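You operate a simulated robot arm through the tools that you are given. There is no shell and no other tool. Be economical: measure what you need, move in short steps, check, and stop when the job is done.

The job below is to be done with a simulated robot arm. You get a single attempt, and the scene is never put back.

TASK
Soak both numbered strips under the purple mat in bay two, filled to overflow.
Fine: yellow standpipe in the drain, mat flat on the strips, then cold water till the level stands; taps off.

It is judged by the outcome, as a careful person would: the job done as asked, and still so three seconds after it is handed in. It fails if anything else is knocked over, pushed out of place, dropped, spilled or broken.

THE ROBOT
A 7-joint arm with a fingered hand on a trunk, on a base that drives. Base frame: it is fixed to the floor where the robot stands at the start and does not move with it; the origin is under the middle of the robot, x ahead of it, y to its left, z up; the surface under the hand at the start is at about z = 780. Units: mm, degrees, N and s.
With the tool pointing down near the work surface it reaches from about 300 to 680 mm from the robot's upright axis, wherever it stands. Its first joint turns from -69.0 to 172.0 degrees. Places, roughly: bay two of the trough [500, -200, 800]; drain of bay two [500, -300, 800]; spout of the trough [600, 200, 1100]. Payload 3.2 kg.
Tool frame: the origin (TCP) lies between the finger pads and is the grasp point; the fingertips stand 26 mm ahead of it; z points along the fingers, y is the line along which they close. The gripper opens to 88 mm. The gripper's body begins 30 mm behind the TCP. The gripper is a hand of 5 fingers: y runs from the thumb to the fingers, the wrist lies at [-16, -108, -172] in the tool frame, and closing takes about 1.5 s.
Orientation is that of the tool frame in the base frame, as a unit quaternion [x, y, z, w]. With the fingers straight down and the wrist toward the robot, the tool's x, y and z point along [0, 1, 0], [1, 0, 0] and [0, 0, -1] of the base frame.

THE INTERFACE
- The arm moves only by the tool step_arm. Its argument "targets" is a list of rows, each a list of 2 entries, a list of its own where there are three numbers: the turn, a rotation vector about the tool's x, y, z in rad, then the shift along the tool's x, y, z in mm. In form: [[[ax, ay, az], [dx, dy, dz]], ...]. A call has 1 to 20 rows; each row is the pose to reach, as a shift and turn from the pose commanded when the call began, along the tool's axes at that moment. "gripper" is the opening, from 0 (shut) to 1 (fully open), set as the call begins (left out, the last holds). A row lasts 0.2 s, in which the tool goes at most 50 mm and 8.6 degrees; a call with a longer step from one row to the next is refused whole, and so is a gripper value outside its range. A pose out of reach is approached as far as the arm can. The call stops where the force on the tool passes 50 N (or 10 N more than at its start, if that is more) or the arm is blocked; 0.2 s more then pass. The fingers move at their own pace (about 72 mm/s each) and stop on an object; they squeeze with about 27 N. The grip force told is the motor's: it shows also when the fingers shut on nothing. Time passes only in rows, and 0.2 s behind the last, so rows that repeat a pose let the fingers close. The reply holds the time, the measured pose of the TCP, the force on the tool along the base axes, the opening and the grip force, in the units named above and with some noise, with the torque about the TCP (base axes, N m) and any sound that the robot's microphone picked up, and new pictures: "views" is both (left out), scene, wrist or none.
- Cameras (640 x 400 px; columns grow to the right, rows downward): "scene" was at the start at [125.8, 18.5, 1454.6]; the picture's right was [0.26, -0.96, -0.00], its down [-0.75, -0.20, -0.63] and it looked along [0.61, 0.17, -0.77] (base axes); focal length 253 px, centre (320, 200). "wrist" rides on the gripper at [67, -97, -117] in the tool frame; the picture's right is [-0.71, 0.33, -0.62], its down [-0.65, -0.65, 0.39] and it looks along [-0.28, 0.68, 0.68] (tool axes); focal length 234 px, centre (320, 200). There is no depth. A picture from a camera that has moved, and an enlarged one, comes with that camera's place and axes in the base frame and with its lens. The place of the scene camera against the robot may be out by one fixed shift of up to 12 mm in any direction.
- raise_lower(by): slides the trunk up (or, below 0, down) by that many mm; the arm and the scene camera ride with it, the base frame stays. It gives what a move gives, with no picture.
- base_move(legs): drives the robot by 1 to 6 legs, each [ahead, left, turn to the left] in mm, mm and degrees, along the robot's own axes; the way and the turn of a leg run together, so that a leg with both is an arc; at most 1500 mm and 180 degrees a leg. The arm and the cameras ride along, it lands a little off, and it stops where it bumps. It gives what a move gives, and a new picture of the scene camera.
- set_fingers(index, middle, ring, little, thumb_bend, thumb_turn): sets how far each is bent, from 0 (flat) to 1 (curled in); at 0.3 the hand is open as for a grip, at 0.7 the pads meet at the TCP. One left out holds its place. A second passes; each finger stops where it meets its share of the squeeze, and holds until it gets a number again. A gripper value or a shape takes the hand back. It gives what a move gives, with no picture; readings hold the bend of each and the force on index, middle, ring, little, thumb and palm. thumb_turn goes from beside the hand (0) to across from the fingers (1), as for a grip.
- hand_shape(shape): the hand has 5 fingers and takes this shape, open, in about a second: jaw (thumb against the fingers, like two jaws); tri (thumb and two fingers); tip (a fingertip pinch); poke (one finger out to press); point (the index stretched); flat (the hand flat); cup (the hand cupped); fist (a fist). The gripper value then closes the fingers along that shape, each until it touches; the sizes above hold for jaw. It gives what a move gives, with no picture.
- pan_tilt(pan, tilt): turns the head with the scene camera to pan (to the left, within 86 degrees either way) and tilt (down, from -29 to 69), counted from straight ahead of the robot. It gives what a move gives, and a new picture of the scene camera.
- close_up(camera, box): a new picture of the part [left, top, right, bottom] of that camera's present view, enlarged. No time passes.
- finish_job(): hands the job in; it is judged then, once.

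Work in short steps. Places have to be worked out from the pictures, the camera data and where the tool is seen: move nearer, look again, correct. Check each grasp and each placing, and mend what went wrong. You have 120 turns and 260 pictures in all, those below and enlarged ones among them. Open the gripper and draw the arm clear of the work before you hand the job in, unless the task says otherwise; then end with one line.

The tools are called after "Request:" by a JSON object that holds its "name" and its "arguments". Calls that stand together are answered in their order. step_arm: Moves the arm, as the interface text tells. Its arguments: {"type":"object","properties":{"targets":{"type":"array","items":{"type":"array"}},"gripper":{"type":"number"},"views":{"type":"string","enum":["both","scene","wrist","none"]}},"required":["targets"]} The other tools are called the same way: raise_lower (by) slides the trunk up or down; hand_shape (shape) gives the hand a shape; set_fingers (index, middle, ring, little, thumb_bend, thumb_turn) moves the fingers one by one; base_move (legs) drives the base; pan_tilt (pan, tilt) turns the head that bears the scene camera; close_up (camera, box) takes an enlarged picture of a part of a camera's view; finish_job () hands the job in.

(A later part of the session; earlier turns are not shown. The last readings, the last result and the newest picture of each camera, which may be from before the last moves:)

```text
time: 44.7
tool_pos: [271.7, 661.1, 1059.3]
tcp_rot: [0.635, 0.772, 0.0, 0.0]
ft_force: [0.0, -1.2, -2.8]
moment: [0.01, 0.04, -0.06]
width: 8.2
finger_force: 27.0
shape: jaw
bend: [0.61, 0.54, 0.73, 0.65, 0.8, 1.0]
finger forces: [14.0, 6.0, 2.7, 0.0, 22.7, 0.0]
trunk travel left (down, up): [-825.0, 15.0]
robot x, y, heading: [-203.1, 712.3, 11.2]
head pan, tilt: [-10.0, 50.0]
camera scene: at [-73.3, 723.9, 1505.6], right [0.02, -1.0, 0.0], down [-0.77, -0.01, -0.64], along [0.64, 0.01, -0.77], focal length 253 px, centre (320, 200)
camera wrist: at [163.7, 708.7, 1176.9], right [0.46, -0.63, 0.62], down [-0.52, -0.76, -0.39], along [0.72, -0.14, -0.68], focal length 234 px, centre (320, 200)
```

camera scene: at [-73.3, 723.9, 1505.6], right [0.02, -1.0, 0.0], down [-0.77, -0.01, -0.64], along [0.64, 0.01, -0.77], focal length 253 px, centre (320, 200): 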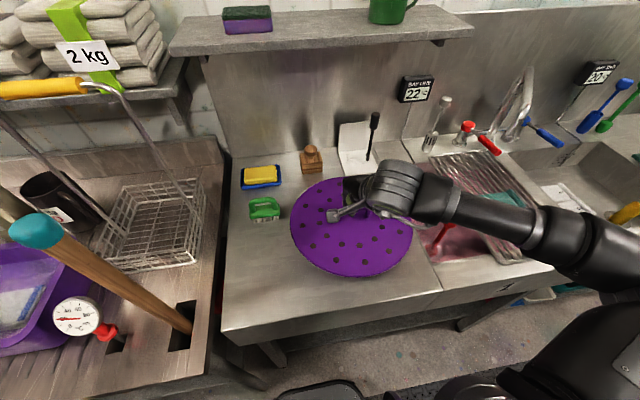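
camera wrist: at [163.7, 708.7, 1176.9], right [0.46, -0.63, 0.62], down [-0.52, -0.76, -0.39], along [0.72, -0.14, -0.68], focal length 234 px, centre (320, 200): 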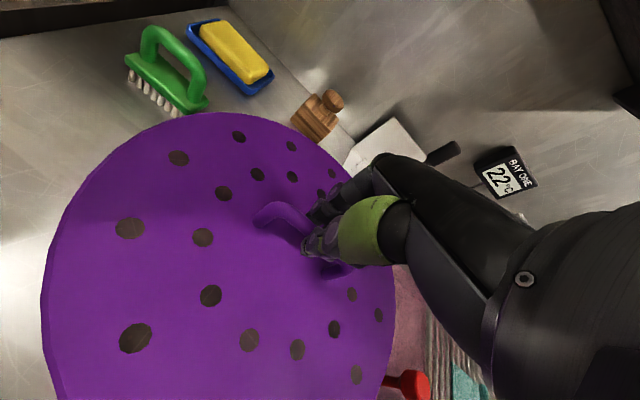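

The mat hangs level (about 0.25 kg). I drive back right with it at height, in two legs.

Request:
{"name": "base_move", "arguments": {"legs": [[0, -320, 0], [0, -320, 0]]}}

Request:
{"name": "pan_tilt", "arguments": {"pan": -10, "tilt": 50}}

```text
time: 48.5
tool_pos: [389.0, 34.1, 1059.4]
tcp_rot: [0.638, 0.77, 0.0, 0.001]
ft_force: [-0.7, 0.3, -1.8]
moment: [0.01, -0.01, 0.0]
width: 8.2
finger_force: 26.9
shape: jaw
bend: [0.61, 0.54, 0.73, 0.65, 0.8, 1.0]
finger forces: [14.0, 5.9, 2.9, 0.0, 22.5, 0.1]
trunk travel left (down, up): [-825.0, 15.0]
robot x, y, heading: [-85.0, 88.8, 10.7]
head pan, tilt: [-10.0, 50.0]
camera scene: at [44.7, 99.0, 1505.6], right [0.01, -1.0, 0.0], down [-0.77, -0.01, -0.64], along [0.64, 0.01, -0.77], focal length 253 px, centre (320, 200)
```

scene: 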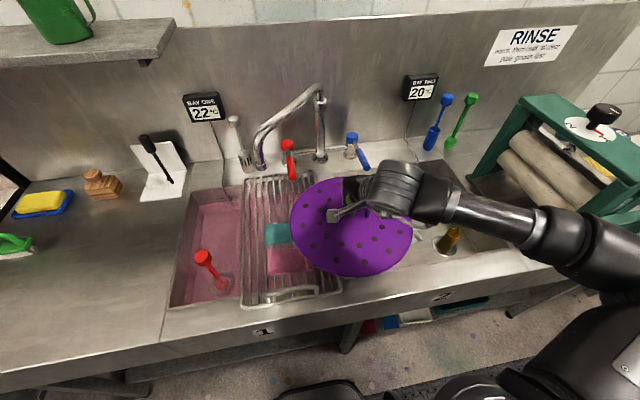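

```text
time: 49.1
tool_pos: [390.5, 32.6, 1058.8]
tcp_rot: [0.639, 0.77, -0.001, -0.001]
ft_force: [0.0, -0.8, -2.5]
moment: [0.03, 0.03, 0.0]
width: 8.0
finger_force: 26.9
shape: jaw
bend: [0.61, 0.54, 0.73, 0.65, 0.8, 1.0]
finger forces: [14.1, 5.8, 2.7, 0.1, 22.4, 0.1]
trunk travel left (down, up): [-825.0, 15.0]
robot x, y, heading: [-86.8, 90.3, 10.6]
head pan, tilt: [-10.0, 50.0]
camera scene: at [44.9, 98.4, 1505.6], right [0.01, -1.0, 0.0], down [-0.77, -0.01, -0.64], along [0.64, 0.01, -0.77], focal length 253 px, centre (320, 200)
```

scene: 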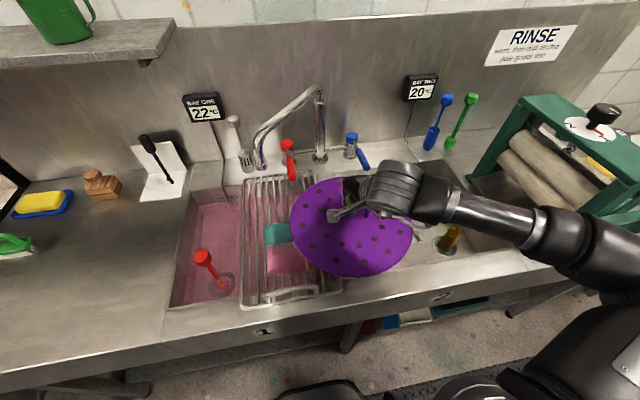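

Strips' centre works out at (527,-132), the blue lever's tip overhangs the bay at about (597,-30,983), and the pipe is at (461,-291). So I'll lower the mat short of the lever, slide it forward beneath the lever above the rim, then down. First move the base nearer.

Request:
{"name": "base_move", "arguments": {"legs": [[40, -110, 0]]}}

```text
time: 50.3
tool_pos: [448.6, -65.0, 1059.9]
tcp_rot: [0.638, 0.77, 0.0, 0.0]
ft_force: [0.2, 0.2, -2.5]
moment: [-0.01, 0.02, -0.02]
width: 8.0
finger_force: 27.2
shape: jaw
bend: [0.61, 0.54, 0.73, 0.65, 0.8, 1.0]
finger forces: [14.1, 5.8, 2.7, 0.1, 22.5, 0.0]
trunk travel left (down, up): [-825.0, 15.0]
robot x, y, heading: [-23.3, -5.6, 10.9]
head pan, tilt: [-10.0, 50.0]
camera scene: at [104.6, -0.2, 1505.7], right [0.01, -1.0, 0.0], down [-0.77, -0.01, -0.64], along [0.64, 0.01, -0.77], focal length 253 px, centre (320, 200)
```

scene: 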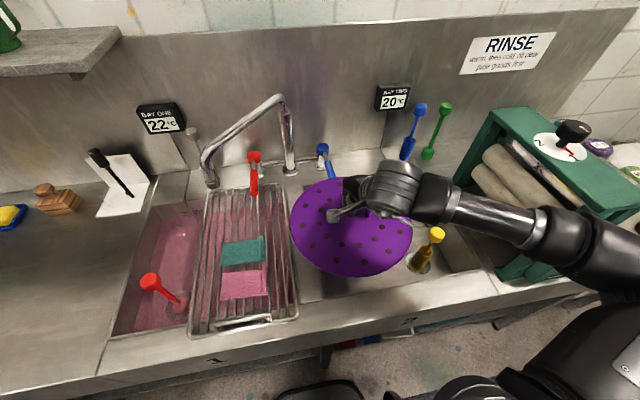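

Move right 59 and forward 18 at height, then lower 76 mm so the mat sits between rim and lever height.

Request:
{"name": "step_arm", "arguments": {"targets": [[[0, 0, 0], [-20, 6, 0]], [[0, 0, 0], [-40, 12, 0]], [[0, 0, 0], [-59, 18, 0]], [[0, 0, 0], [-59, 18, 25]], [[0, 0, 0], [-59, 18, 50]], [[0, 0, 0], [-59, 18, 76]], [[0, 0, 0], [-59, 18, 76]]], "views": "both"}}

Request:
{"name": "close_up", "arguments": {"camera": "scene", "box": [280, 130, 480, 310]}}

```text
time: 51.9
tool_pos: [478.5, -118.1, 983.9]
tcp_rot: [0.637, 0.771, 0.0, 0.0]
ft_force: [-0.1, -0.1, -1.0]
moment: [0.07, -0.03, 0.06]
width: 7.5
finger_force: 26.9
shape: jaw
bend: [0.62, 0.55, 0.72, 0.65, 0.81, 1.0]
finger forces: [13.6, 3.6, 1.9, 0.0, 15.2, 0.1]
trunk travel left (down, up): [-825.0, 15.0]
robot x, y, heading: [-23.2, -8.8, 10.7]
head pan, tilt: [-10.0, 50.0]
camera scene: at [104.4, -0.8, 1505.7], right [0.01, -1.0, 0.0], down [-0.77, -0.01, -0.64], along [0.64, 0.01, -0.77], focal length 253 px, centre (320, 200)
camera wrist: at [370.5, -69.7, 1100.5], right [0.46, -0.63, 0.62], down [-0.52, -0.76, -0.39], along [0.72, -0.15, -0.68], focal length 234 px, centre (320, 200)
```

scene: 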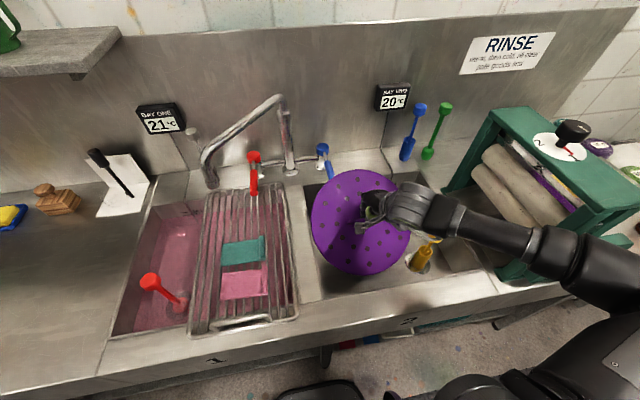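
wrist: 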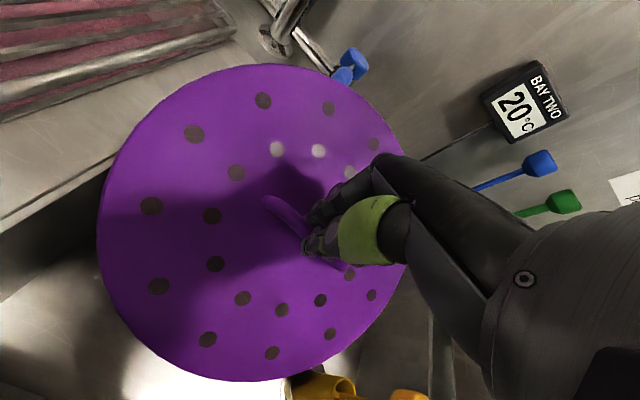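

```text
2.22 times, centred on (380, 220) of scene
camera zoom: at [104.4, -0.8, 1505.7], right [0.01, -1.0, 0.0], down [-0.77, -0.01, -0.64], along [0.64, 0.01, -0.77], focal length 563 px, centre (187, 156)
```

zoom: 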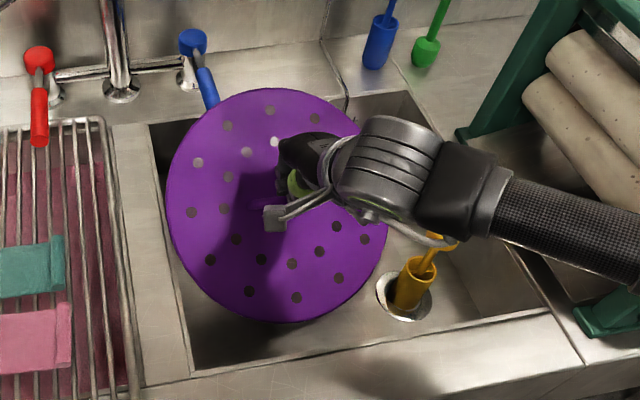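

The mat has tipped: its far edge seems to have caught the blue lever. I lift back up at once and look.

Request:
{"name": "step_arm", "arguments": {"targets": [[[0, 0, 0], [0, 0, -25]], [[0, 0, 0], [0, 0, -50]], [[0, 0, 0], [0, 0, -76]], [[0, 0, 0], [0, 0, -76]]], "views": "both"}}

Request:
{"name": "close_up", "arguments": {"camera": "scene", "box": [180, 80, 380, 240]}}

```text
time: 52.9
tool_pos: [478.0, -122.1, 1059.0]
tcp_rot: [0.638, 0.77, -0.001, 0.0]
ft_force: [-0.2, -0.2, -1.8]
moment: [0.04, 0.05, 0.01]
width: 7.2
finger_force: 27.2
shape: jaw
bend: [0.61, 0.55, 0.72, 0.65, 0.82, 1.0]
finger forces: [11.8, 3.6, 1.7, 0.0, 16.8, 0.0]
trunk travel left (down, up): [-825.0, 15.0]
robot x, y, heading: [-25.4, -7.7, 10.2]
head pan, tilt: [-10.0, 50.0]
camera scene: at [105.3, -0.9, 1505.6], right [0.01, -1.0, 0.0], down [-0.77, -0.01, -0.64], along [0.64, 0.01, -0.77], focal length 253 px, centre (320, 200)
camera wrist: at [370.6, -73.8, 1174.9], right [0.46, -0.63, 0.62], down [-0.52, -0.76, -0.39], along [0.72, -0.15, -0.68], focal length 234 px, centre (320, 200)
```

scene: 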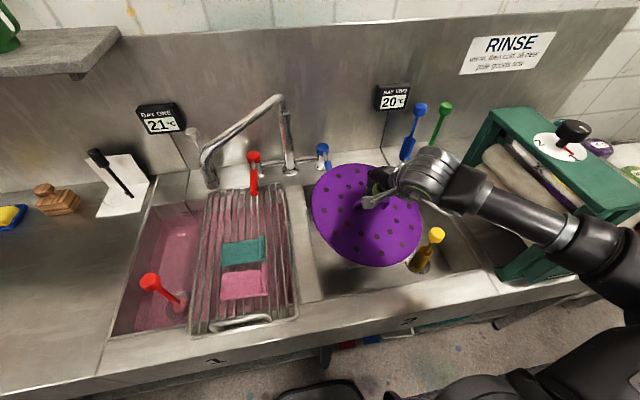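
wrist: 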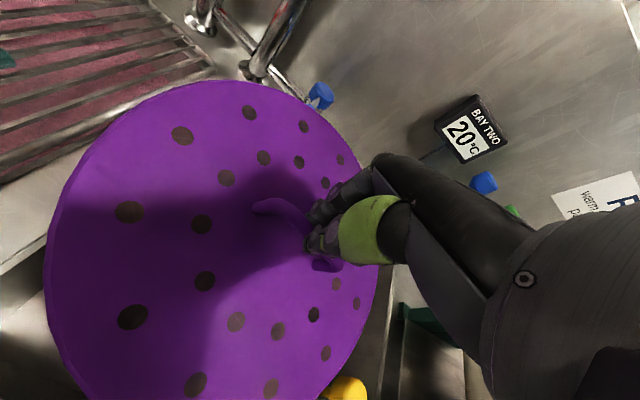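

```text
2.50 times, centred on (280, 160) of scene
camera zoom: at [105.3, -0.9, 1505.6], right [0.01, -1.0, 0.0], down [-0.77, -0.01, -0.64], along [0.64, 0.01, -0.77], focal length 634 px, centre (420, 300)
```

zoom: 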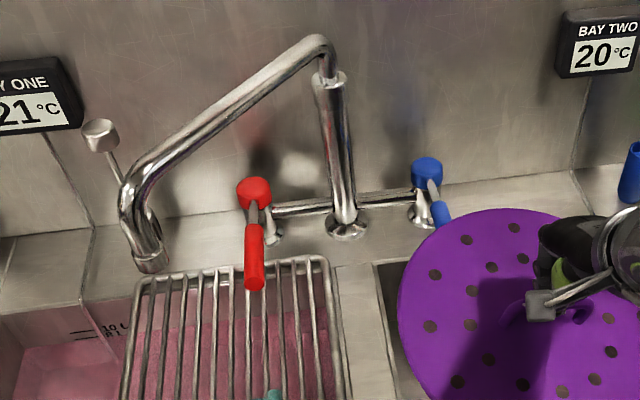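

No water is running and nothing else moved, but the mat twisted in the grip: far-left side up ~15°. I counter-rotate the tool and pull back a bit to level it, then look.

Request:
{"name": "step_arm", "arguments": {"targets": [[[0.08, -0.08, 0], [0, -15, 0]], [[0.15, -0.15, 0], [0, -35, 0]], [[0.15, -0.15, 0], [0, -35, 0]]], "views": "both"}}

Request:
{"name": "close_up", "arguments": {"camera": "scene", "box": [280, 130, 480, 310]}}

```text
time: 53.7
tool_pos: [443.6, -126.2, 1059.4]
tcp_rot: [0.635, 0.765, -0.108, 0.009]
ft_force: [0.9, 0.1, -2.1]
moment: [-0.01, 0.0, -0.01]
width: 7.5
finger_force: 27.0
shape: jaw
bend: [0.61, 0.55, 0.72, 0.65, 0.82, 1.0]
finger forces: [11.1, 5.5, 0.0, 0.0, 15.2, 0.0]
trunk travel left (down, up): [-825.0, 15.0]
robot x, y, heading: [-23.1, -4.9, 10.6]
head pan, tilt: [-10.0, 50.0]
camera scene: at [105.3, -1.1, 1505.6], right [0.01, -1.0, 0.0], down [-0.77, -0.01, -0.64], along [0.64, 0.01, -0.77], focal length 253 px, centre (320, 200)
camera wrist: at [349.8, -56.9, 1177.5], right [0.54, -0.52, 0.67], down [-0.56, -0.81, -0.18], along [0.63, -0.27, -0.72], focal length 234 px, centre (320, 200)
```

scene: 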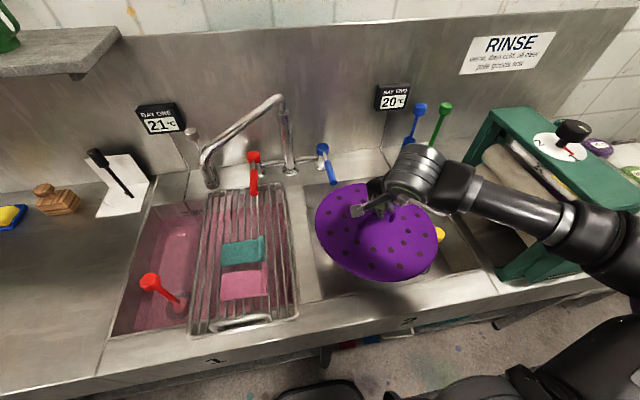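
wrist: 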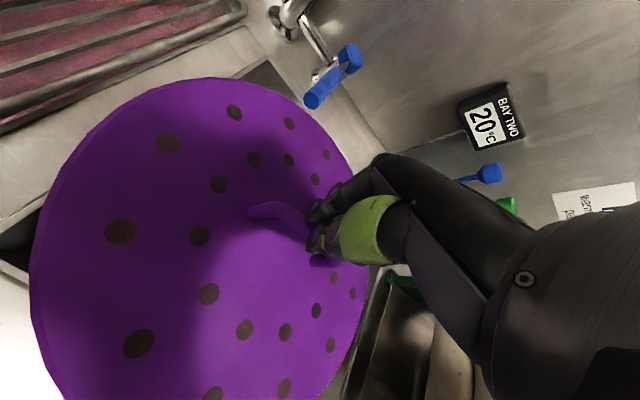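

```text
2.22 times, centred on (380, 220) of scene
camera zoom: at [105.3, -1.1, 1505.6], right [0.01, -1.0, 0.0], down [-0.77, -0.01, -0.64], along [0.64, 0.01, -0.77], focal length 563 px, centre (187, 156)
```

zoom: 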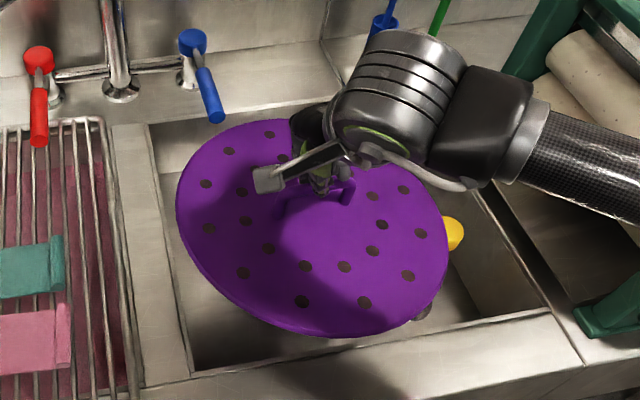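

By projection the mat is now level, with its centre about 8 mm behind the TCP, clear of lever and pipe. Lower 74 mm here.

Request:
{"name": "step_arm", "arguments": {"targets": [[[0, 0, 0], [12, 4, 23]], [[0, 0, 0], [16, 8, 47]], [[0, 0, 0], [19, 11, 71]], [[0, 0, 0], [19, 11, 71]]], "views": "both"}}

Request:
{"name": "close_up", "arguments": {"camera": "scene", "box": [280, 130, 480, 310]}}

```text
time: 54.7
tool_pos: [443.8, -118.4, 986.2]
tcp_rot: [0.635, 0.765, -0.106, 0.01]
ft_force: [0.5, -0.3, -2.2]
moment: [-0.02, 0.01, 0.0]
width: 7.3
finger_force: 26.5
shape: jaw
bend: [0.61, 0.55, 0.72, 0.65, 0.82, 1.0]
finger forces: [11.0, 5.1, 0.0, 0.0, 14.4, 0.0]
trunk travel left (down, up): [-825.0, 15.0]
robot x, y, heading: [-24.9, -9.8, 10.7]
head pan, tilt: [-10.0, 50.0]
camera scene: at [104.9, -0.7, 1505.6], right [0.01, -1.0, 0.0], down [-0.77, -0.01, -0.64], along [0.64, 0.01, -0.77], focal length 253 px, centre (320, 200)
camera wrist: at [349.5, -48.8, 1105.3], right [0.53, -0.52, 0.67], down [-0.56, -0.81, -0.19], along [0.64, -0.27, -0.72], focal length 234 px, centre (320, 200)
```

scene: 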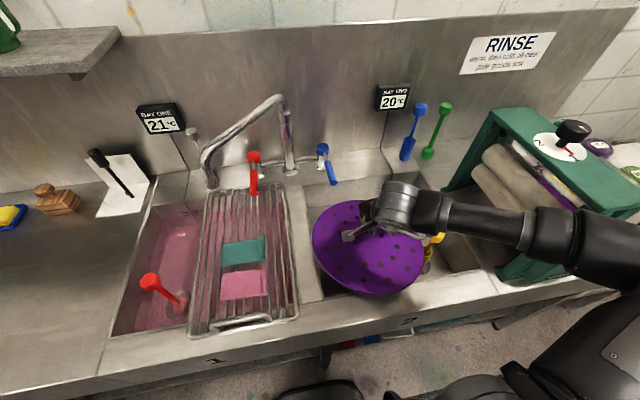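
wrist: 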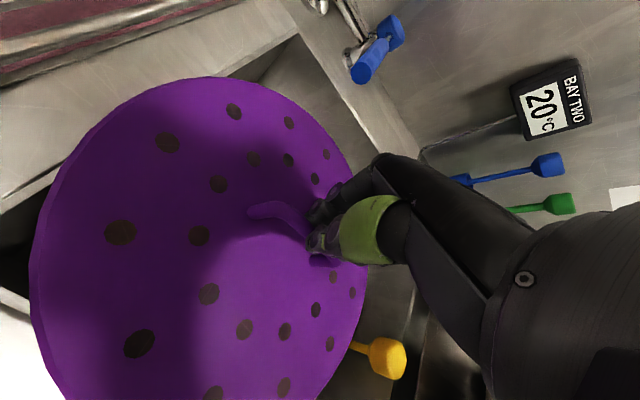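

```text
2.22 times, centred on (380, 220) of scene
camera zoom: at [104.9, -0.7, 1505.6], right [0.01, -1.0, 0.0], down [-0.77, -0.01, -0.64], along [0.64, 0.01, -0.77], focal length 563 px, centre (187, 156)
```

zoom: 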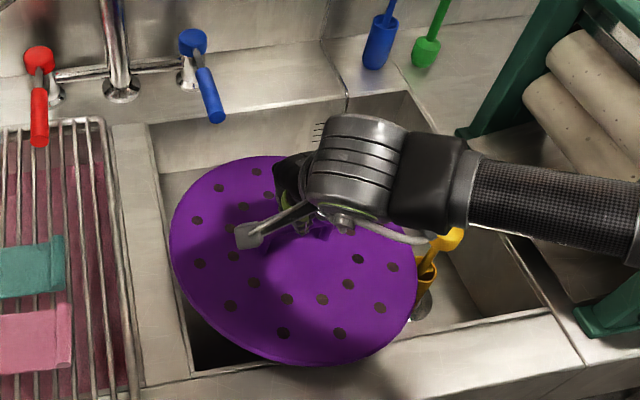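

Level and clear. Now slide forward 87 and right 31, passing beneath the lever.

Request:
{"name": "step_arm", "arguments": {"targets": [[[0, 0, 0], [-8, 22, -2]], [[0, 0, 0], [-16, 44, -4]], [[0, 0, 0], [-24, 65, -6]], [[0, 0, 0], [-32, 86, -8]], [[0, 0, 0], [-32, 86, -8]]], "views": "both"}}

Request:
{"name": "close_up", "arguments": {"camera": "scene", "box": [280, 130, 480, 310]}}

```text
time: 55.9
tool_pos: [533.5, -134.2, 986.3]
tcp_rot: [0.635, 0.766, -0.105, 0.01]
ft_force: [-0.6, 0.4, -0.1]
moment: [0.0, 0.01, 0.02]
width: 0.6
finger_force: 27.3
shape: jaw
bend: [0.63, 0.74, 0.72, 0.65, 0.86, 1.0]
finger forces: [0.0, 0.1, 0.0, 0.0, 0.1, 0.0]
trunk travel left (down, up): [-825.0, 15.0]
robot x, y, heading: [-23.8, -5.5, 10.6]
head pan, tilt: [-10.0, 50.0]
camera scene: at [103.8, -0.9, 1505.8], right [0.01, -1.0, 0.0], down [-0.77, -0.01, -0.64], along [0.64, 0.01, -0.77], focal length 253 px, centre (320, 200)
camera wrist: at [440.3, -64.7, 1104.8], right [0.53, -0.52, 0.67], down [-0.56, -0.81, -0.19], along [0.64, -0.27, -0.72], focal length 234 px, centre (320, 200)
```

scene: 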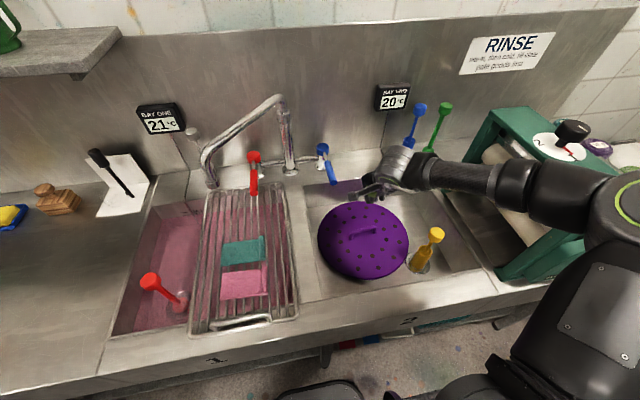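
wrist: 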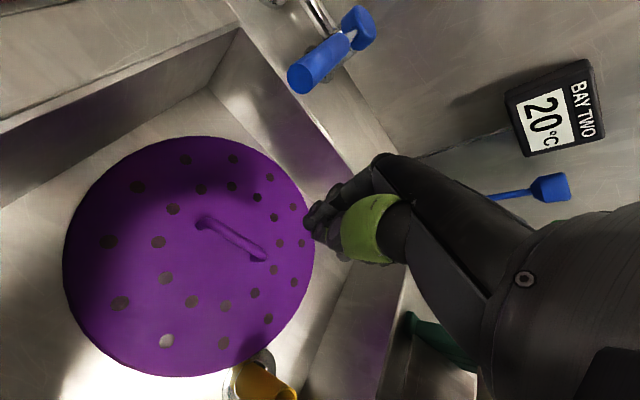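

```text
2.22 times, centred on (380, 220) of scene
camera zoom: at [103.8, -0.9, 1505.8], right [0.01, -1.0, 0.0], down [-0.77, -0.01, -0.64], along [0.64, 0.01, -0.77], focal length 563 px, centre (187, 156)
```

zoom: 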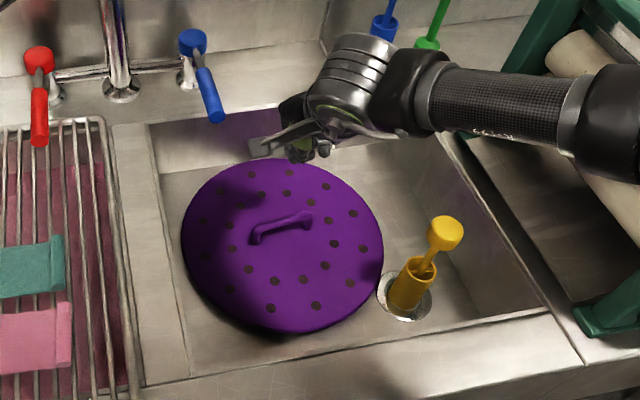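

The mat slipped from the fingers and fell into the bay, landing about where it should (centre ≈(540,-132)). I raise the hand and inspect closely whether it lies flat and covers both strips.

Request:
{"name": "step_arm", "arguments": {"targets": [[[-0.05, 0.05, 0], [-6, -6, -40]], [[-0.1, 0.1, 0], [-12, -30, -80]], [[-0.15, 0.15, 0], [-18, -70, -100]], [[-0.15, 0.15, 0], [-18, -110, -100]], [[-0.15, 0.15, 0], [-18, -110, -100]]], "gripper": 0.8, "views": "both"}}

Request:
{"name": "close_up", "arguments": {"camera": "scene", "box": [300, 180, 460, 310]}}

Request:
{"name": "close_up", "arguments": {"camera": "wrist", "box": [40, 100, 400, 400]}}

```text
time: 57.1
tool_pos: [440.5, -154.0, 1102.8]
tcp_rot: [0.638, 0.77, -0.001, 0.001]
ft_force: [0.8, 0.3, 0.5]
moment: [0.02, 0.02, -0.01]
width: 70.5
finger_force: 0.1
shape: jaw
bend: [0.38, 0.33, 0.27, 0.37, 0.09, 0.98]
finger forces: [0.0, 0.0, 0.0, 0.0, 0.0, 0.0]
trunk travel left (down, up): [-825.0, 15.0]
robot x, y, heading: [-26.0, -4.3, 11.0]
head pan, tilt: [-10.0, 50.0]
camera scene: at [105.1, -0.1, 1505.6], right [0.01, -1.0, 0.0], down [-0.77, -0.01, -0.64], along [0.64, 0.01, -0.77], focal length 253 px, centre (320, 200)
camera wrist: at [333.0, -105.6, 1219.8], right [0.46, -0.63, 0.63], down [-0.52, -0.76, -0.39], along [0.72, -0.15, -0.68], focal length 234 px, centre (320, 200)
```

scene: 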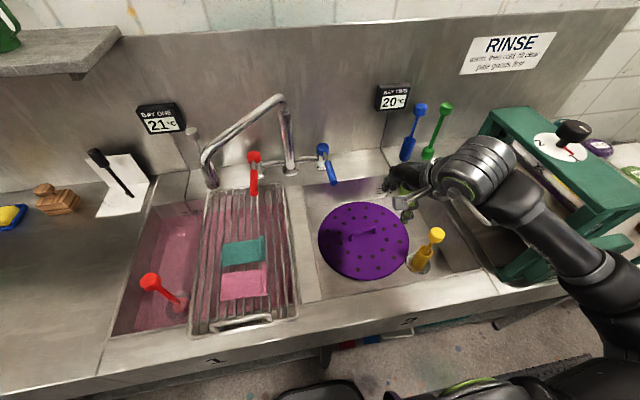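
wrist: 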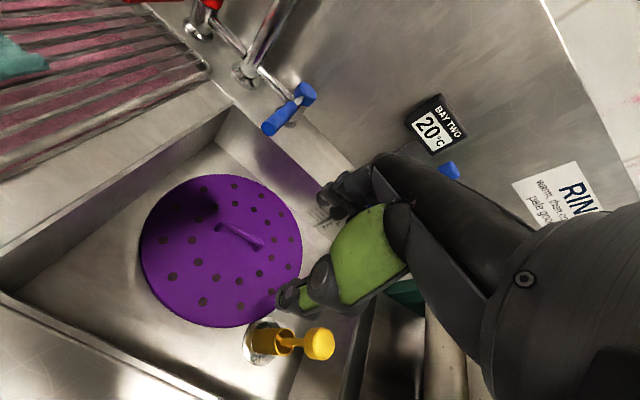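

```text
3.08 times, centred on (380, 245) of scene
camera zoom: at [105.1, -0.1, 1505.6], right [0.01, -1.0, 0.0], down [-0.77, -0.01, -0.64], along [0.64, 0.01, -0.77], focal length 780 px, centre (135, 62)
```

zoom: 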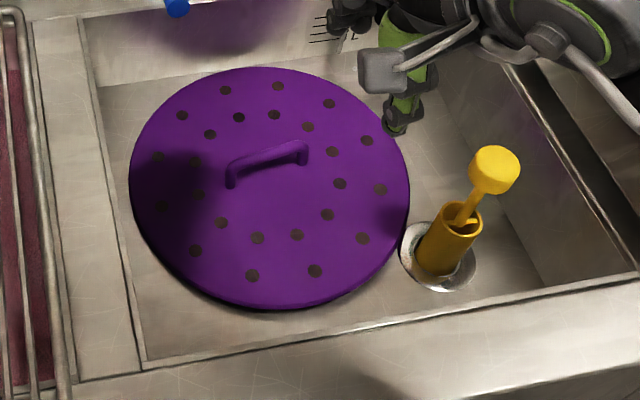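

```text
1.33 times, centred on (220, 250) of wrist
camera zoom: at [333.0, -105.6, 1219.8], right [0.46, -0.63, 0.63], down [-0.52, -0.76, -0.39], along [0.72, -0.15, -0.68], focal length 312 px, centre (453, 133)
```

zoom: 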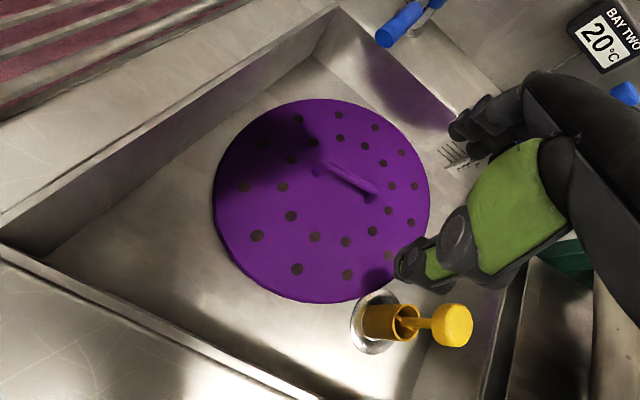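

Both strips are wholly hidden beneath the flat mat, clear of the standpipe, which still stands. Next the spout: its outlet triangulates to about (478,241,1090), pivot (715,106). I close the hand, and carry it at z≈1150 to the left side of the spout.

Request:
{"name": "step_arm", "arguments": {"targets": [[[0, 0, 0], [0, 0, -47]], [[0, 0, 0], [45, -8, -47]], [[0, 0, 0], [90, -8, -47]], [[0, 0, 0], [135, -8, -47]], [[0, 0, 0], [180, -8, -47]], [[0, 0, 0], [225, -8, -47]], [[0, 0, 0], [270, -8, -47]], [[0, 0, 0], [315, -8, -47]], [[0, 0, 0], [360, -8, -47]], [[0, 0, 0], [405, -8, -47]], [[0, 0, 0], [455, -8, -47]], [[0, 0, 0], [455, -8, -47]]], "gripper": 0, "views": "none"}}

Request:
{"name": "pan_tilt", "arguments": {"pan": 10, "tilt": 40}}

```text
time: 59.7
tool_pos: [347.7, 290.1, 1149.8]
tcp_rot: [0.638, 0.77, 0.001, -0.001]
ft_force: [0.2, -1.0, 1.3]
moment: [0.03, 0.02, 0.04]
width: 0.0
finger_force: 27.6
shape: jaw
bend: [0.7, 0.7, 0.3, 0.7, 0.84, 1.0]
finger forces: [0.0, 0.0, 0.0, 0.1, 0.0, 0.0]
trunk travel left (down, up): [-825.0, 15.0]
robot x, y, heading: [-24.0, -6.0, 10.8]
head pan, tilt: [-10.0, 50.0]
```

```text
time: 60.6
tool_pos: [347.6, 292.8, 1149.3]
tcp_rot: [0.639, 0.769, 0.0, -0.001]
ft_force: [-0.7, 0.0, 0.9]
moment: [-0.04, 0.02, 0.0]
width: 0.0
finger_force: 26.8
shape: jaw
bend: [0.7, 0.7, 0.3, 0.7, 0.84, 1.0]
finger forces: [0.0, 0.1, 0.0, 0.1, 0.0, 0.0]
trunk travel left (down, up): [-825.0, 15.0]
robot x, y, heading: [-22.7, -6.9, 10.2]
head pan, tilt: [10.0, 40.0]
camera scene: at [107.2, 28.7, 1519.8], right [0.35, -0.94, 0.0], down [-0.6, -0.23, -0.77], along [0.72, 0.27, -0.64], focal length 253 px, centre (320, 200)
```

scene: 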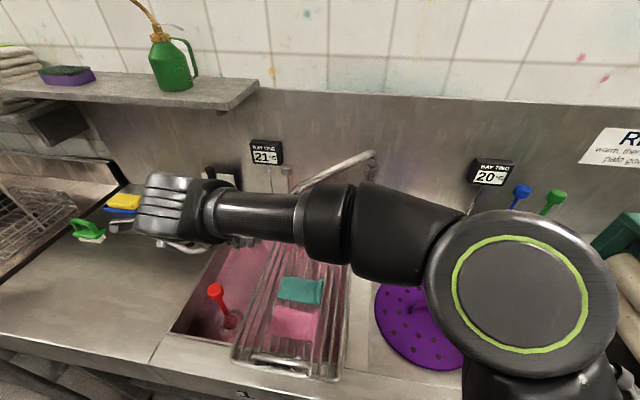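

The forearm hides the spout from the head; I use the wrist camera to see where the spout is from here.

Request:
{"name": "step_arm", "arguments": {"targets": [[[0, 0, 0], [0, 0, 0]]], "views": "wrist"}}

```text
time: 61.0
tool_pos: [348.3, 292.0, 1150.8]
tcp_rot: [0.639, 0.769, 0.0, 0.0]
ft_force: [-0.2, -0.7, -0.2]
moment: [-0.04, -0.04, 0.0]
width: 0.3
finger_force: 27.3
shape: jaw
bend: [0.7, 0.7, 0.3, 0.7, 0.84, 1.0]
finger forces: [0.0, 0.1, 0.0, 0.1, 0.2, 0.0]
trunk travel left (down, up): [-825.0, 15.0]
robot x, y, heading: [-22.8, -10.6, 10.4]
head pan, tilt: [10.0, 40.0]
camera wrist: at [240.6, 340.3, 1266.4], right [0.46, -0.63, 0.62], down [-0.52, -0.76, -0.39], along [0.72, -0.15, -0.68], focal length 234 px, centre (320, 200)
```

wrist: 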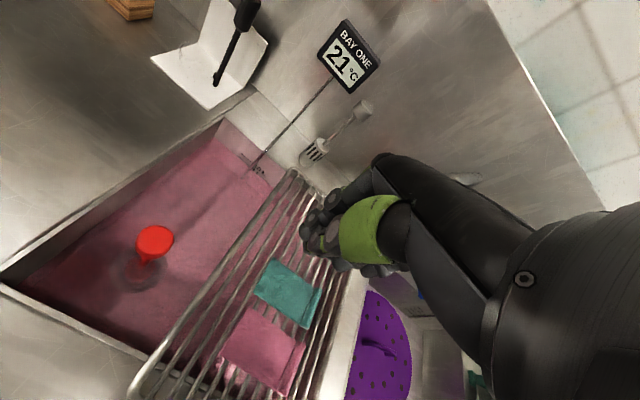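

Three scene rays agree: outlet ≈(472,237,1095). I go forward along its left side first, then look at forces before pushing.

Request:
{"name": "step_arm", "arguments": {"targets": [[[0, 0, 0], [3, 45, 0]], [[0, 0, 0], [3, 90, 0]], [[0, 0, 0], [3, 135, 0]], [[0, 0, 0], [3, 180, 0]], [[0, 0, 0], [3, 180, 0]]], "views": "both"}}

```text
time: 62.2
tool_pos: [494.0, 313.9, 1147.0]
tcp_rot: [0.638, 0.77, -0.001, 0.0]
ft_force: [0.2, -0.1, -0.1]
moment: [0.05, -0.01, 0.0]
width: 0.1
finger_force: 27.2
shape: jaw
bend: [0.7, 0.7, 0.3, 0.7, 0.84, 1.0]
finger forces: [0.0, 0.0, 0.0, 0.0, 0.1, 0.0]
out of reach, approached as far as the arm can: row 4, 5
trunk travel left (down, up): [-825.0, 15.0]
robot x, y, heading: [-21.7, -8.8, 10.7]
head pan, tilt: [10.0, 40.0]
camera scene: at [107.5, 28.4, 1519.8], right [0.35, -0.94, 0.0], down [-0.6, -0.23, -0.77], along [0.72, 0.27, -0.64], focal length 253 px, centre (320, 200)
camera wrist: at [385.9, 361.9, 1262.8], right [0.46, -0.63, 0.62], down [-0.52, -0.76, -0.39], along [0.72, -0.15, -0.68], focal length 234 px, centre (320, 200)
```

scene: 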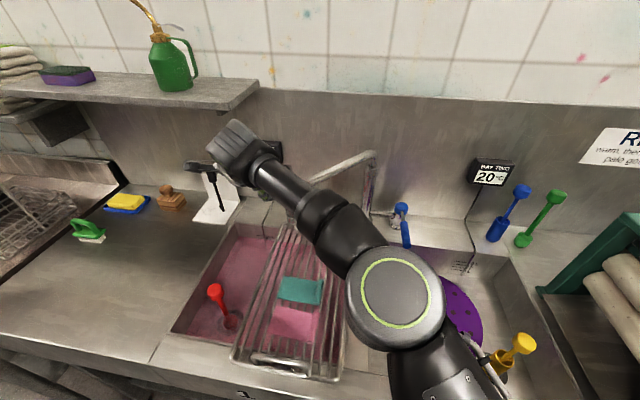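
wrist: 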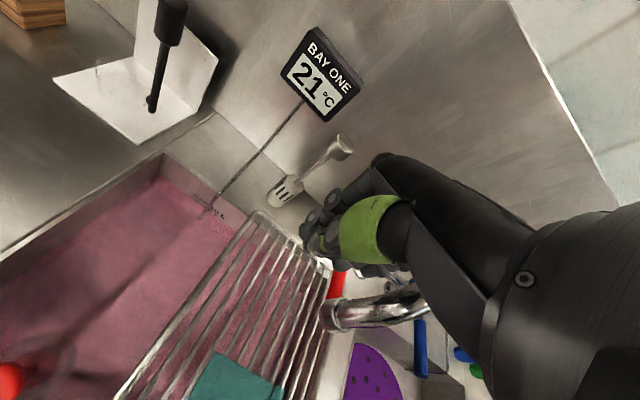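

I can see the outlet just right of and below my fingers (wrist ray agrees, ≈(476,247)). Now push rightward along an arc about the pivot, first part.

Request:
{"name": "step_arm", "arguments": {"targets": [[[0, 0, 0], [-15, 0, 0]], [[0, 0, 0], [-30, 0, 0]], [[0, 0, 0], [-48, 0, 0]], [[0, 0, 0], [-66, -5, 0]], [[0, 0, 0], [-83, -13, 0]], [[0, 0, 0], [-100, -24, 0]], [[0, 0, 0], [-118, -36, 0]], [[0, 0, 0], [-136, -46, 0]]], "views": "both"}}

```text
time: 64.0
tool_pos: [472.8, 169.1, 1145.9]
tcp_rot: [0.638, 0.77, 0.001, -0.001]
ft_force: [0.7, 0.0, 0.6]
moment: [0.01, 0.01, 0.08]
width: 0.0
finger_force: 27.7
shape: jaw
bend: [0.7, 0.7, 0.3, 0.7, 0.84, 1.0]
finger forces: [0.1, 0.0, 0.1, 0.4, 0.0, 0.1]
trunk travel left (down, up): [-825.0, 15.0]
robot x, y, heading: [-23.1, -8.0, 10.8]
head pan, tilt: [10.0, 40.0]
camera scene: at [107.0, 27.1, 1519.9], right [0.35, -0.94, 0.0], down [-0.6, -0.23, -0.77], along [0.72, 0.27, -0.64], focal length 253 px, centre (320, 200)
camera wrist: at [364.9, 216.9, 1263.0], right [0.46, -0.63, 0.62], down [-0.52, -0.76, -0.39], along [0.72, -0.15, -0.68], focal length 234 px, centre (320, 200)
```

scene: 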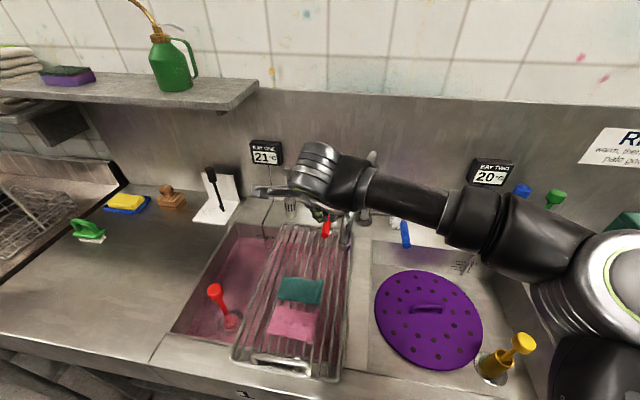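
wrist: 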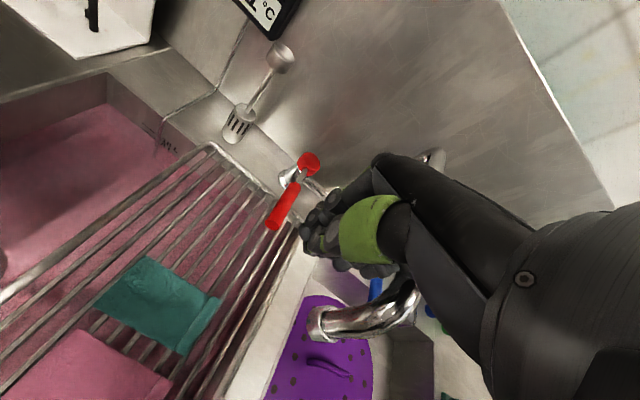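

The spout swings along freely (outlet now about mid-front). Continue the arc.

Request:
{"name": "step_arm", "arguments": {"targets": [[[0, 0, 0], [-18, -8, 0]], [[0, 0, 0], [-37, -14, 0]], [[0, 0, 0], [-58, -20, 0]], [[0, 0, 0], [-80, -23, 0]], [[0, 0, 0], [-102, -24, 0]], [[0, 0, 0], [-123, -23, 0]], [[0, 0, 0], [-145, -21, 0]], [[0, 0, 0], [-166, -17, 0]], [[0, 0, 0], [-187, -10, 0]], [[0, 0, 0], [-208, -2, 0]], [[0, 0, 0], [-222, 5, 0]]], "views": "both"}}

```text
time: 66.4
tool_pos: [520.8, -48.9, 1148.9]
tcp_rot: [0.639, 0.769, 0.001, -0.001]
ft_force: [-0.6, 0.1, 0.4]
moment: [-0.05, -0.07, 0.0]
width: 0.1
finger_force: 27.3
shape: jaw
bend: [0.7, 0.7, 0.3, 0.7, 0.84, 1.0]
finger forces: [0.1, 0.1, 0.1, 0.6, 0.0, 0.0]
trunk travel left (down, up): [-825.0, 15.0]
robot x, y, heading: [-24.6, -12.2, 10.6]
head pan, tilt: [10.0, 40.0]
camera scene: at [107.3, 28.0, 1519.8], right [0.35, -0.94, 0.0], down [-0.6, -0.23, -0.77], along [0.72, 0.27, -0.64], focal length 253 px, centre (320, 200)
camera wrist: at [412.6, -0.3, 1265.6], right [0.46, -0.63, 0.62], down [-0.52, -0.76, -0.39], along [0.72, -0.15, -0.68], focal length 234 px, centre (320, 200)
```

scene: 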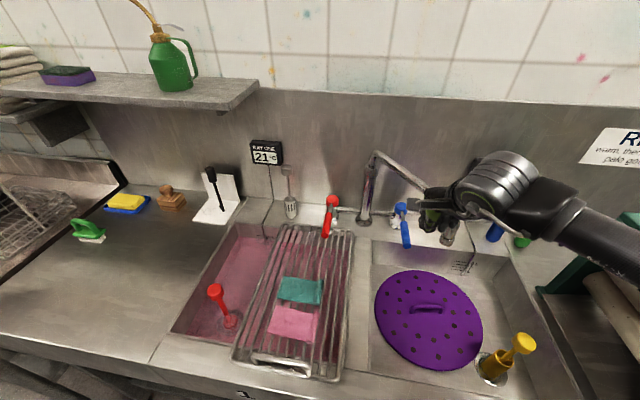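
wrist: 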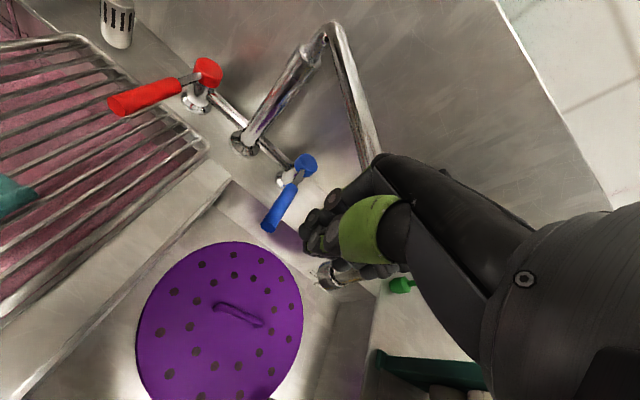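

The outlet is now over bay two, at about (536,-90). I push it a little farther right to leave room around the blue lever, then withdraw back and look.

Request:
{"name": "step_arm", "arguments": {"targets": [[[0, 0, 0], [-22, 12, 0]], [[0, 0, 0], [-42, 28, 0]], [[0, 0, 0], [-52, 38, 0]], [[0, 0, 0], [-40, 20, 0]], [[0, 0, 0], [-20, -20, 0]], [[0, 0, 0], [-10, -65, 0]], [[0, 0, 0], [-10, -110, 0]], [[0, 0, 0], [-10, -150, 0]]], "views": "none"}}

Request:
{"name": "pan_tilt", "arguments": {"pan": -5, "tilt": 45}}

Request:
{"name": "close_up", "arguments": {"camera": "scene", "box": [260, 80, 460, 240]}}

```text
time: 67.2
tool_pos: [543.3, -71.8, 1157.2]
tcp_rot: [0.626, 0.78, 0.001, -0.002]
ft_force: [-35.1, 22.0, 12.0]
moment: [-0.57, -0.52, -0.13]
width: 0.1
finger_force: 27.1
shape: jaw
bend: [0.7, 0.7, 0.37, 0.71, 0.83, 1.0]
finger forces: [0.1, 30.4, 10.1, 4.7, 0.1, 0.0]
trunk travel left (down, up): [-825.0, 15.0]
robot x, y, heading: [-29.8, -7.0, 10.5]
head pan, tilt: [10.0, 40.0]
stopped in row 3: the force on the tool passed its limit at 55 N (the readings are from after the stop); the commanded pose is now the measured one
```

```text
time: 67.9
tool_pos: [542.7, -70.8, 1156.7]
tcp_rot: [0.63, 0.777, -0.001, 0.001]
ft_force: [-33.5, 21.5, 17.2]
moment: [-0.66, -0.65, -0.16]
width: 0.0
finger_force: 26.9
shape: jaw
bend: [0.7, 0.7, 0.37, 0.71, 0.83, 1.0]
finger forces: [0.0, 32.6, 9.2, 4.7, 0.1, 0.0]
trunk travel left (down, up): [-825.0, 15.0]
robot x, y, heading: [-23.8, -8.4, 11.1]
head pan, tilt: [-5.0, 45.0]
camera scene: at [89.8, 16.6, 1514.1], right [0.1, -0.99, 0.01], down [-0.69, -0.08, -0.72], along [0.71, 0.07, -0.7], focal length 253 px, centre (320, 200)
```

scene: 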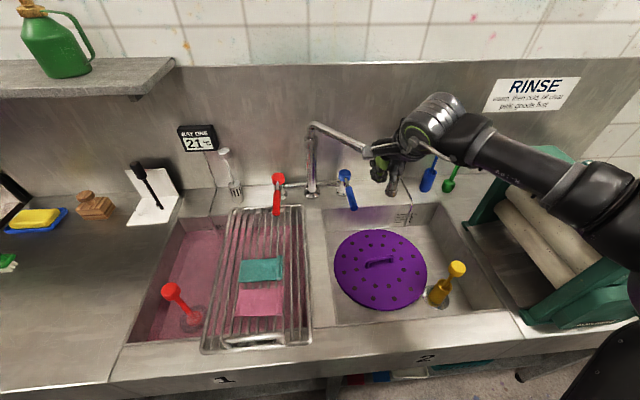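

```text
2.50 times, centred on (360, 160) of scene
camera zoom: at [89.8, 16.6, 1514.1], right [0.1, -0.99, 0.01], down [-0.69, -0.08, -0.72], along [0.71, 0.07, -0.7], focal length 634 px, centre (220, 300)
```

zoom: 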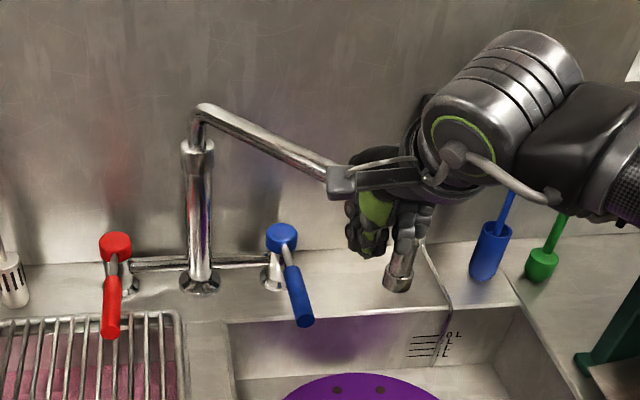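

The spout swivel reached its stop (symmetric to where it started); the outlet is over bay two at about (533,-107). I release the pressure and back the hand away.

Request:
{"name": "step_arm", "arguments": {"targets": [[[0, 0, 0], [10, -10, 0]], [[0, 0, 0], [25, -25, 0]], [[0, 0, 0], [30, -65, 0]], [[0, 0, 0], [30, -110, 0]], [[0, 0, 0], [30, -150, 0]], [[0, 0, 0], [30, -150, 0]]], "views": "both"}}

Request:
{"name": "close_up", "arguments": {"camera": "scene", "box": [260, 80, 460, 240]}}

```text
time: 69.3
tool_pos: [403.0, -82.8, 1150.7]
tcp_rot: [0.632, 0.775, -0.004, -0.005]
ft_force: [-0.2, 0.2, -0.2]
moment: [-0.03, 0.04, -0.01]
width: 0.2
finger_force: 26.6
shape: jaw
bend: [0.7, 0.7, 0.42, 0.7, 0.84, 1.0]
finger forces: [0.0, 0.0, 0.1, 0.0, 0.0, 0.0]
trunk travel left (down, up): [-825.0, 15.0]
robot x, y, heading: [-27.6, -9.5, 10.9]
head pan, tilt: [-5.0, 45.0]
camera scene: at [108.0, 7.9, 1512.5], right [0.1, -0.99, 0.0], down [-0.7, -0.07, -0.71], along [0.7, 0.07, -0.71], focal length 253 px, centre (320, 200)
camera wrist: at [294.9, -34.6, 1268.2], right [0.48, -0.63, 0.62], down [-0.51, -0.77, -0.38], along [0.71, -0.14, -0.69], focal length 234 px, centre (320, 200)
```

scene: 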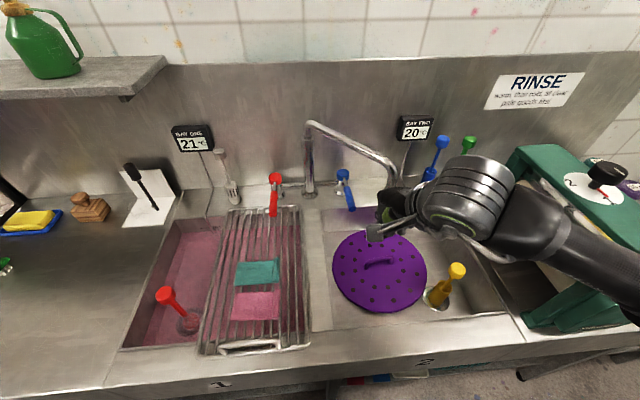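
wrist: 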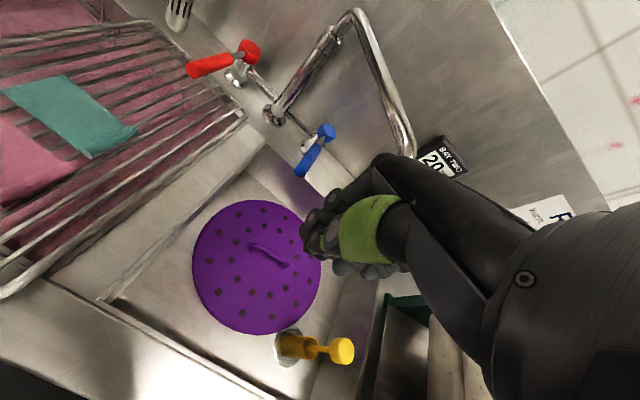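

```text
2.50 times, centred on (360, 160) of scene
camera zoom: at [108.0, 7.9, 1512.5], right [0.1, -0.99, 0.0], down [-0.7, -0.07, -0.71], along [0.7, 0.07, -0.71], focal length 634 px, centre (220, 300)
```

zoom: 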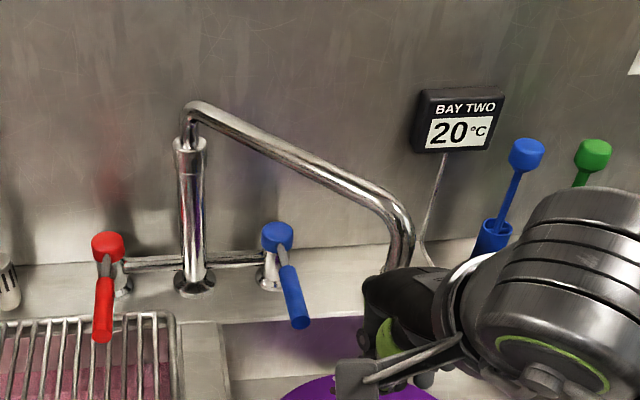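

Now for the cold lever: tip at about (597,-33,983), parallel to the trough's depth. I lower the closed hand to its left with fingers tilted 45° forward so it stays under the spout.

Request:
{"name": "step_arm", "arguments": {"targets": [[[-0.1, 0, 0], [30, 5, 10]], [[-0.22, 0, 0], [60, 15, 30]], [[-0.34, 0, 0], [87, 25, 55]], [[-0.46, 0, 0], [87, 45, 85]], [[-0.58, 0, 0], [87, 65, 110]], [[-0.7, 0, 0], [87, 85, 135]], [[-0.78, 0, 0], [87, 99, 150]], [[-0.78, 0, 0], [87, 99, 150]]], "gripper": 0, "views": "both"}}

Request:
{"name": "close_up", "arguments": {"camera": "scene", "box": [260, 100, 460, 260]}}

```text
time: 71.1
tool_pos: [482.5, 23.0, 1000.3]
tcp_rot: [0.586, 0.718, 0.293, 0.236]
ft_force: [0.2, 0.7, -0.8]
moment: [0.01, 0.05, 0.0]
width: 0.0
finger_force: 26.9
shape: jaw
bend: [0.7, 0.7, 0.49, 0.7, 0.84, 1.0]
finger forces: [0.1, 0.0, 0.0, 0.0, 0.0, 0.0]
out of reach, approached as far as the arm can: row 2, 3, 4
trunk travel left (down, up): [-825.0, 15.0]
robot x, y, heading: [-24.1, -10.6, 10.8]
head pan, tilt: [-5.0, 45.0]
camera scene: at [106.9, 7.2, 1512.6], right [0.1, -0.99, 0.0], down [-0.7, -0.07, -0.71], along [0.7, 0.07, -0.71], focal length 253 px, centre (320, 200)
camera wrist: at [321.8, 59.4, 1015.7], right [-0.05, -0.74, 0.68], down [-0.06, -0.67, -0.74], along [1.0, -0.08, -0.01], focal length 234 px, centre (320, 200)
```

scene: 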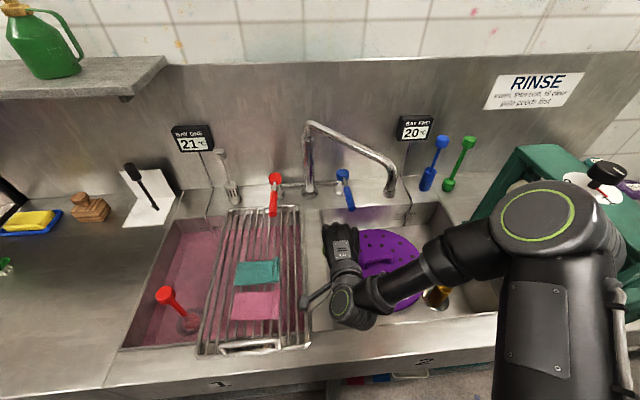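
wrist: 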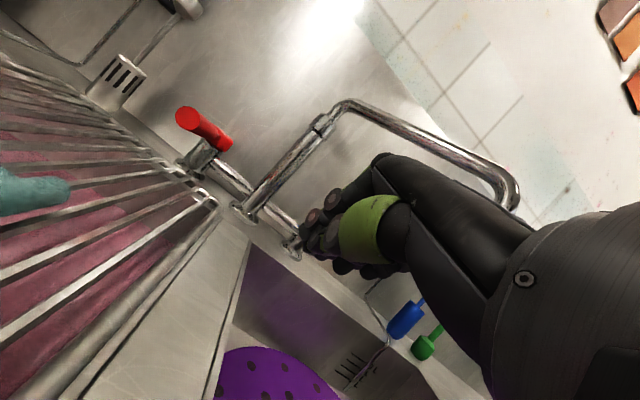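

```text
2.50 times, centred on (360, 180) of scene
camera zoom: at [106.9, 7.2, 1512.6], right [0.1, -0.99, 0.0], down [-0.7, -0.07, -0.71], along [0.7, 0.07, -0.71], focal length 634 px, centre (220, 250)
```

zoom: 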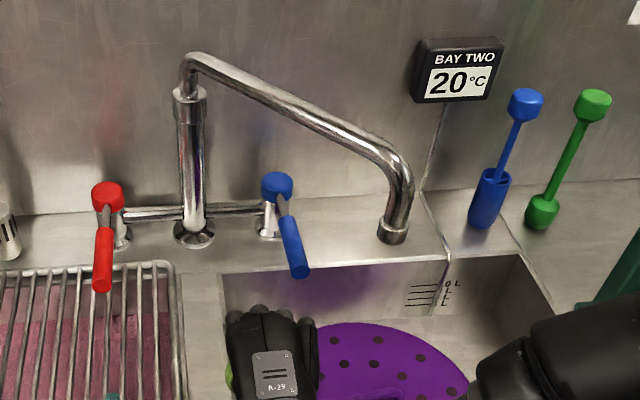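

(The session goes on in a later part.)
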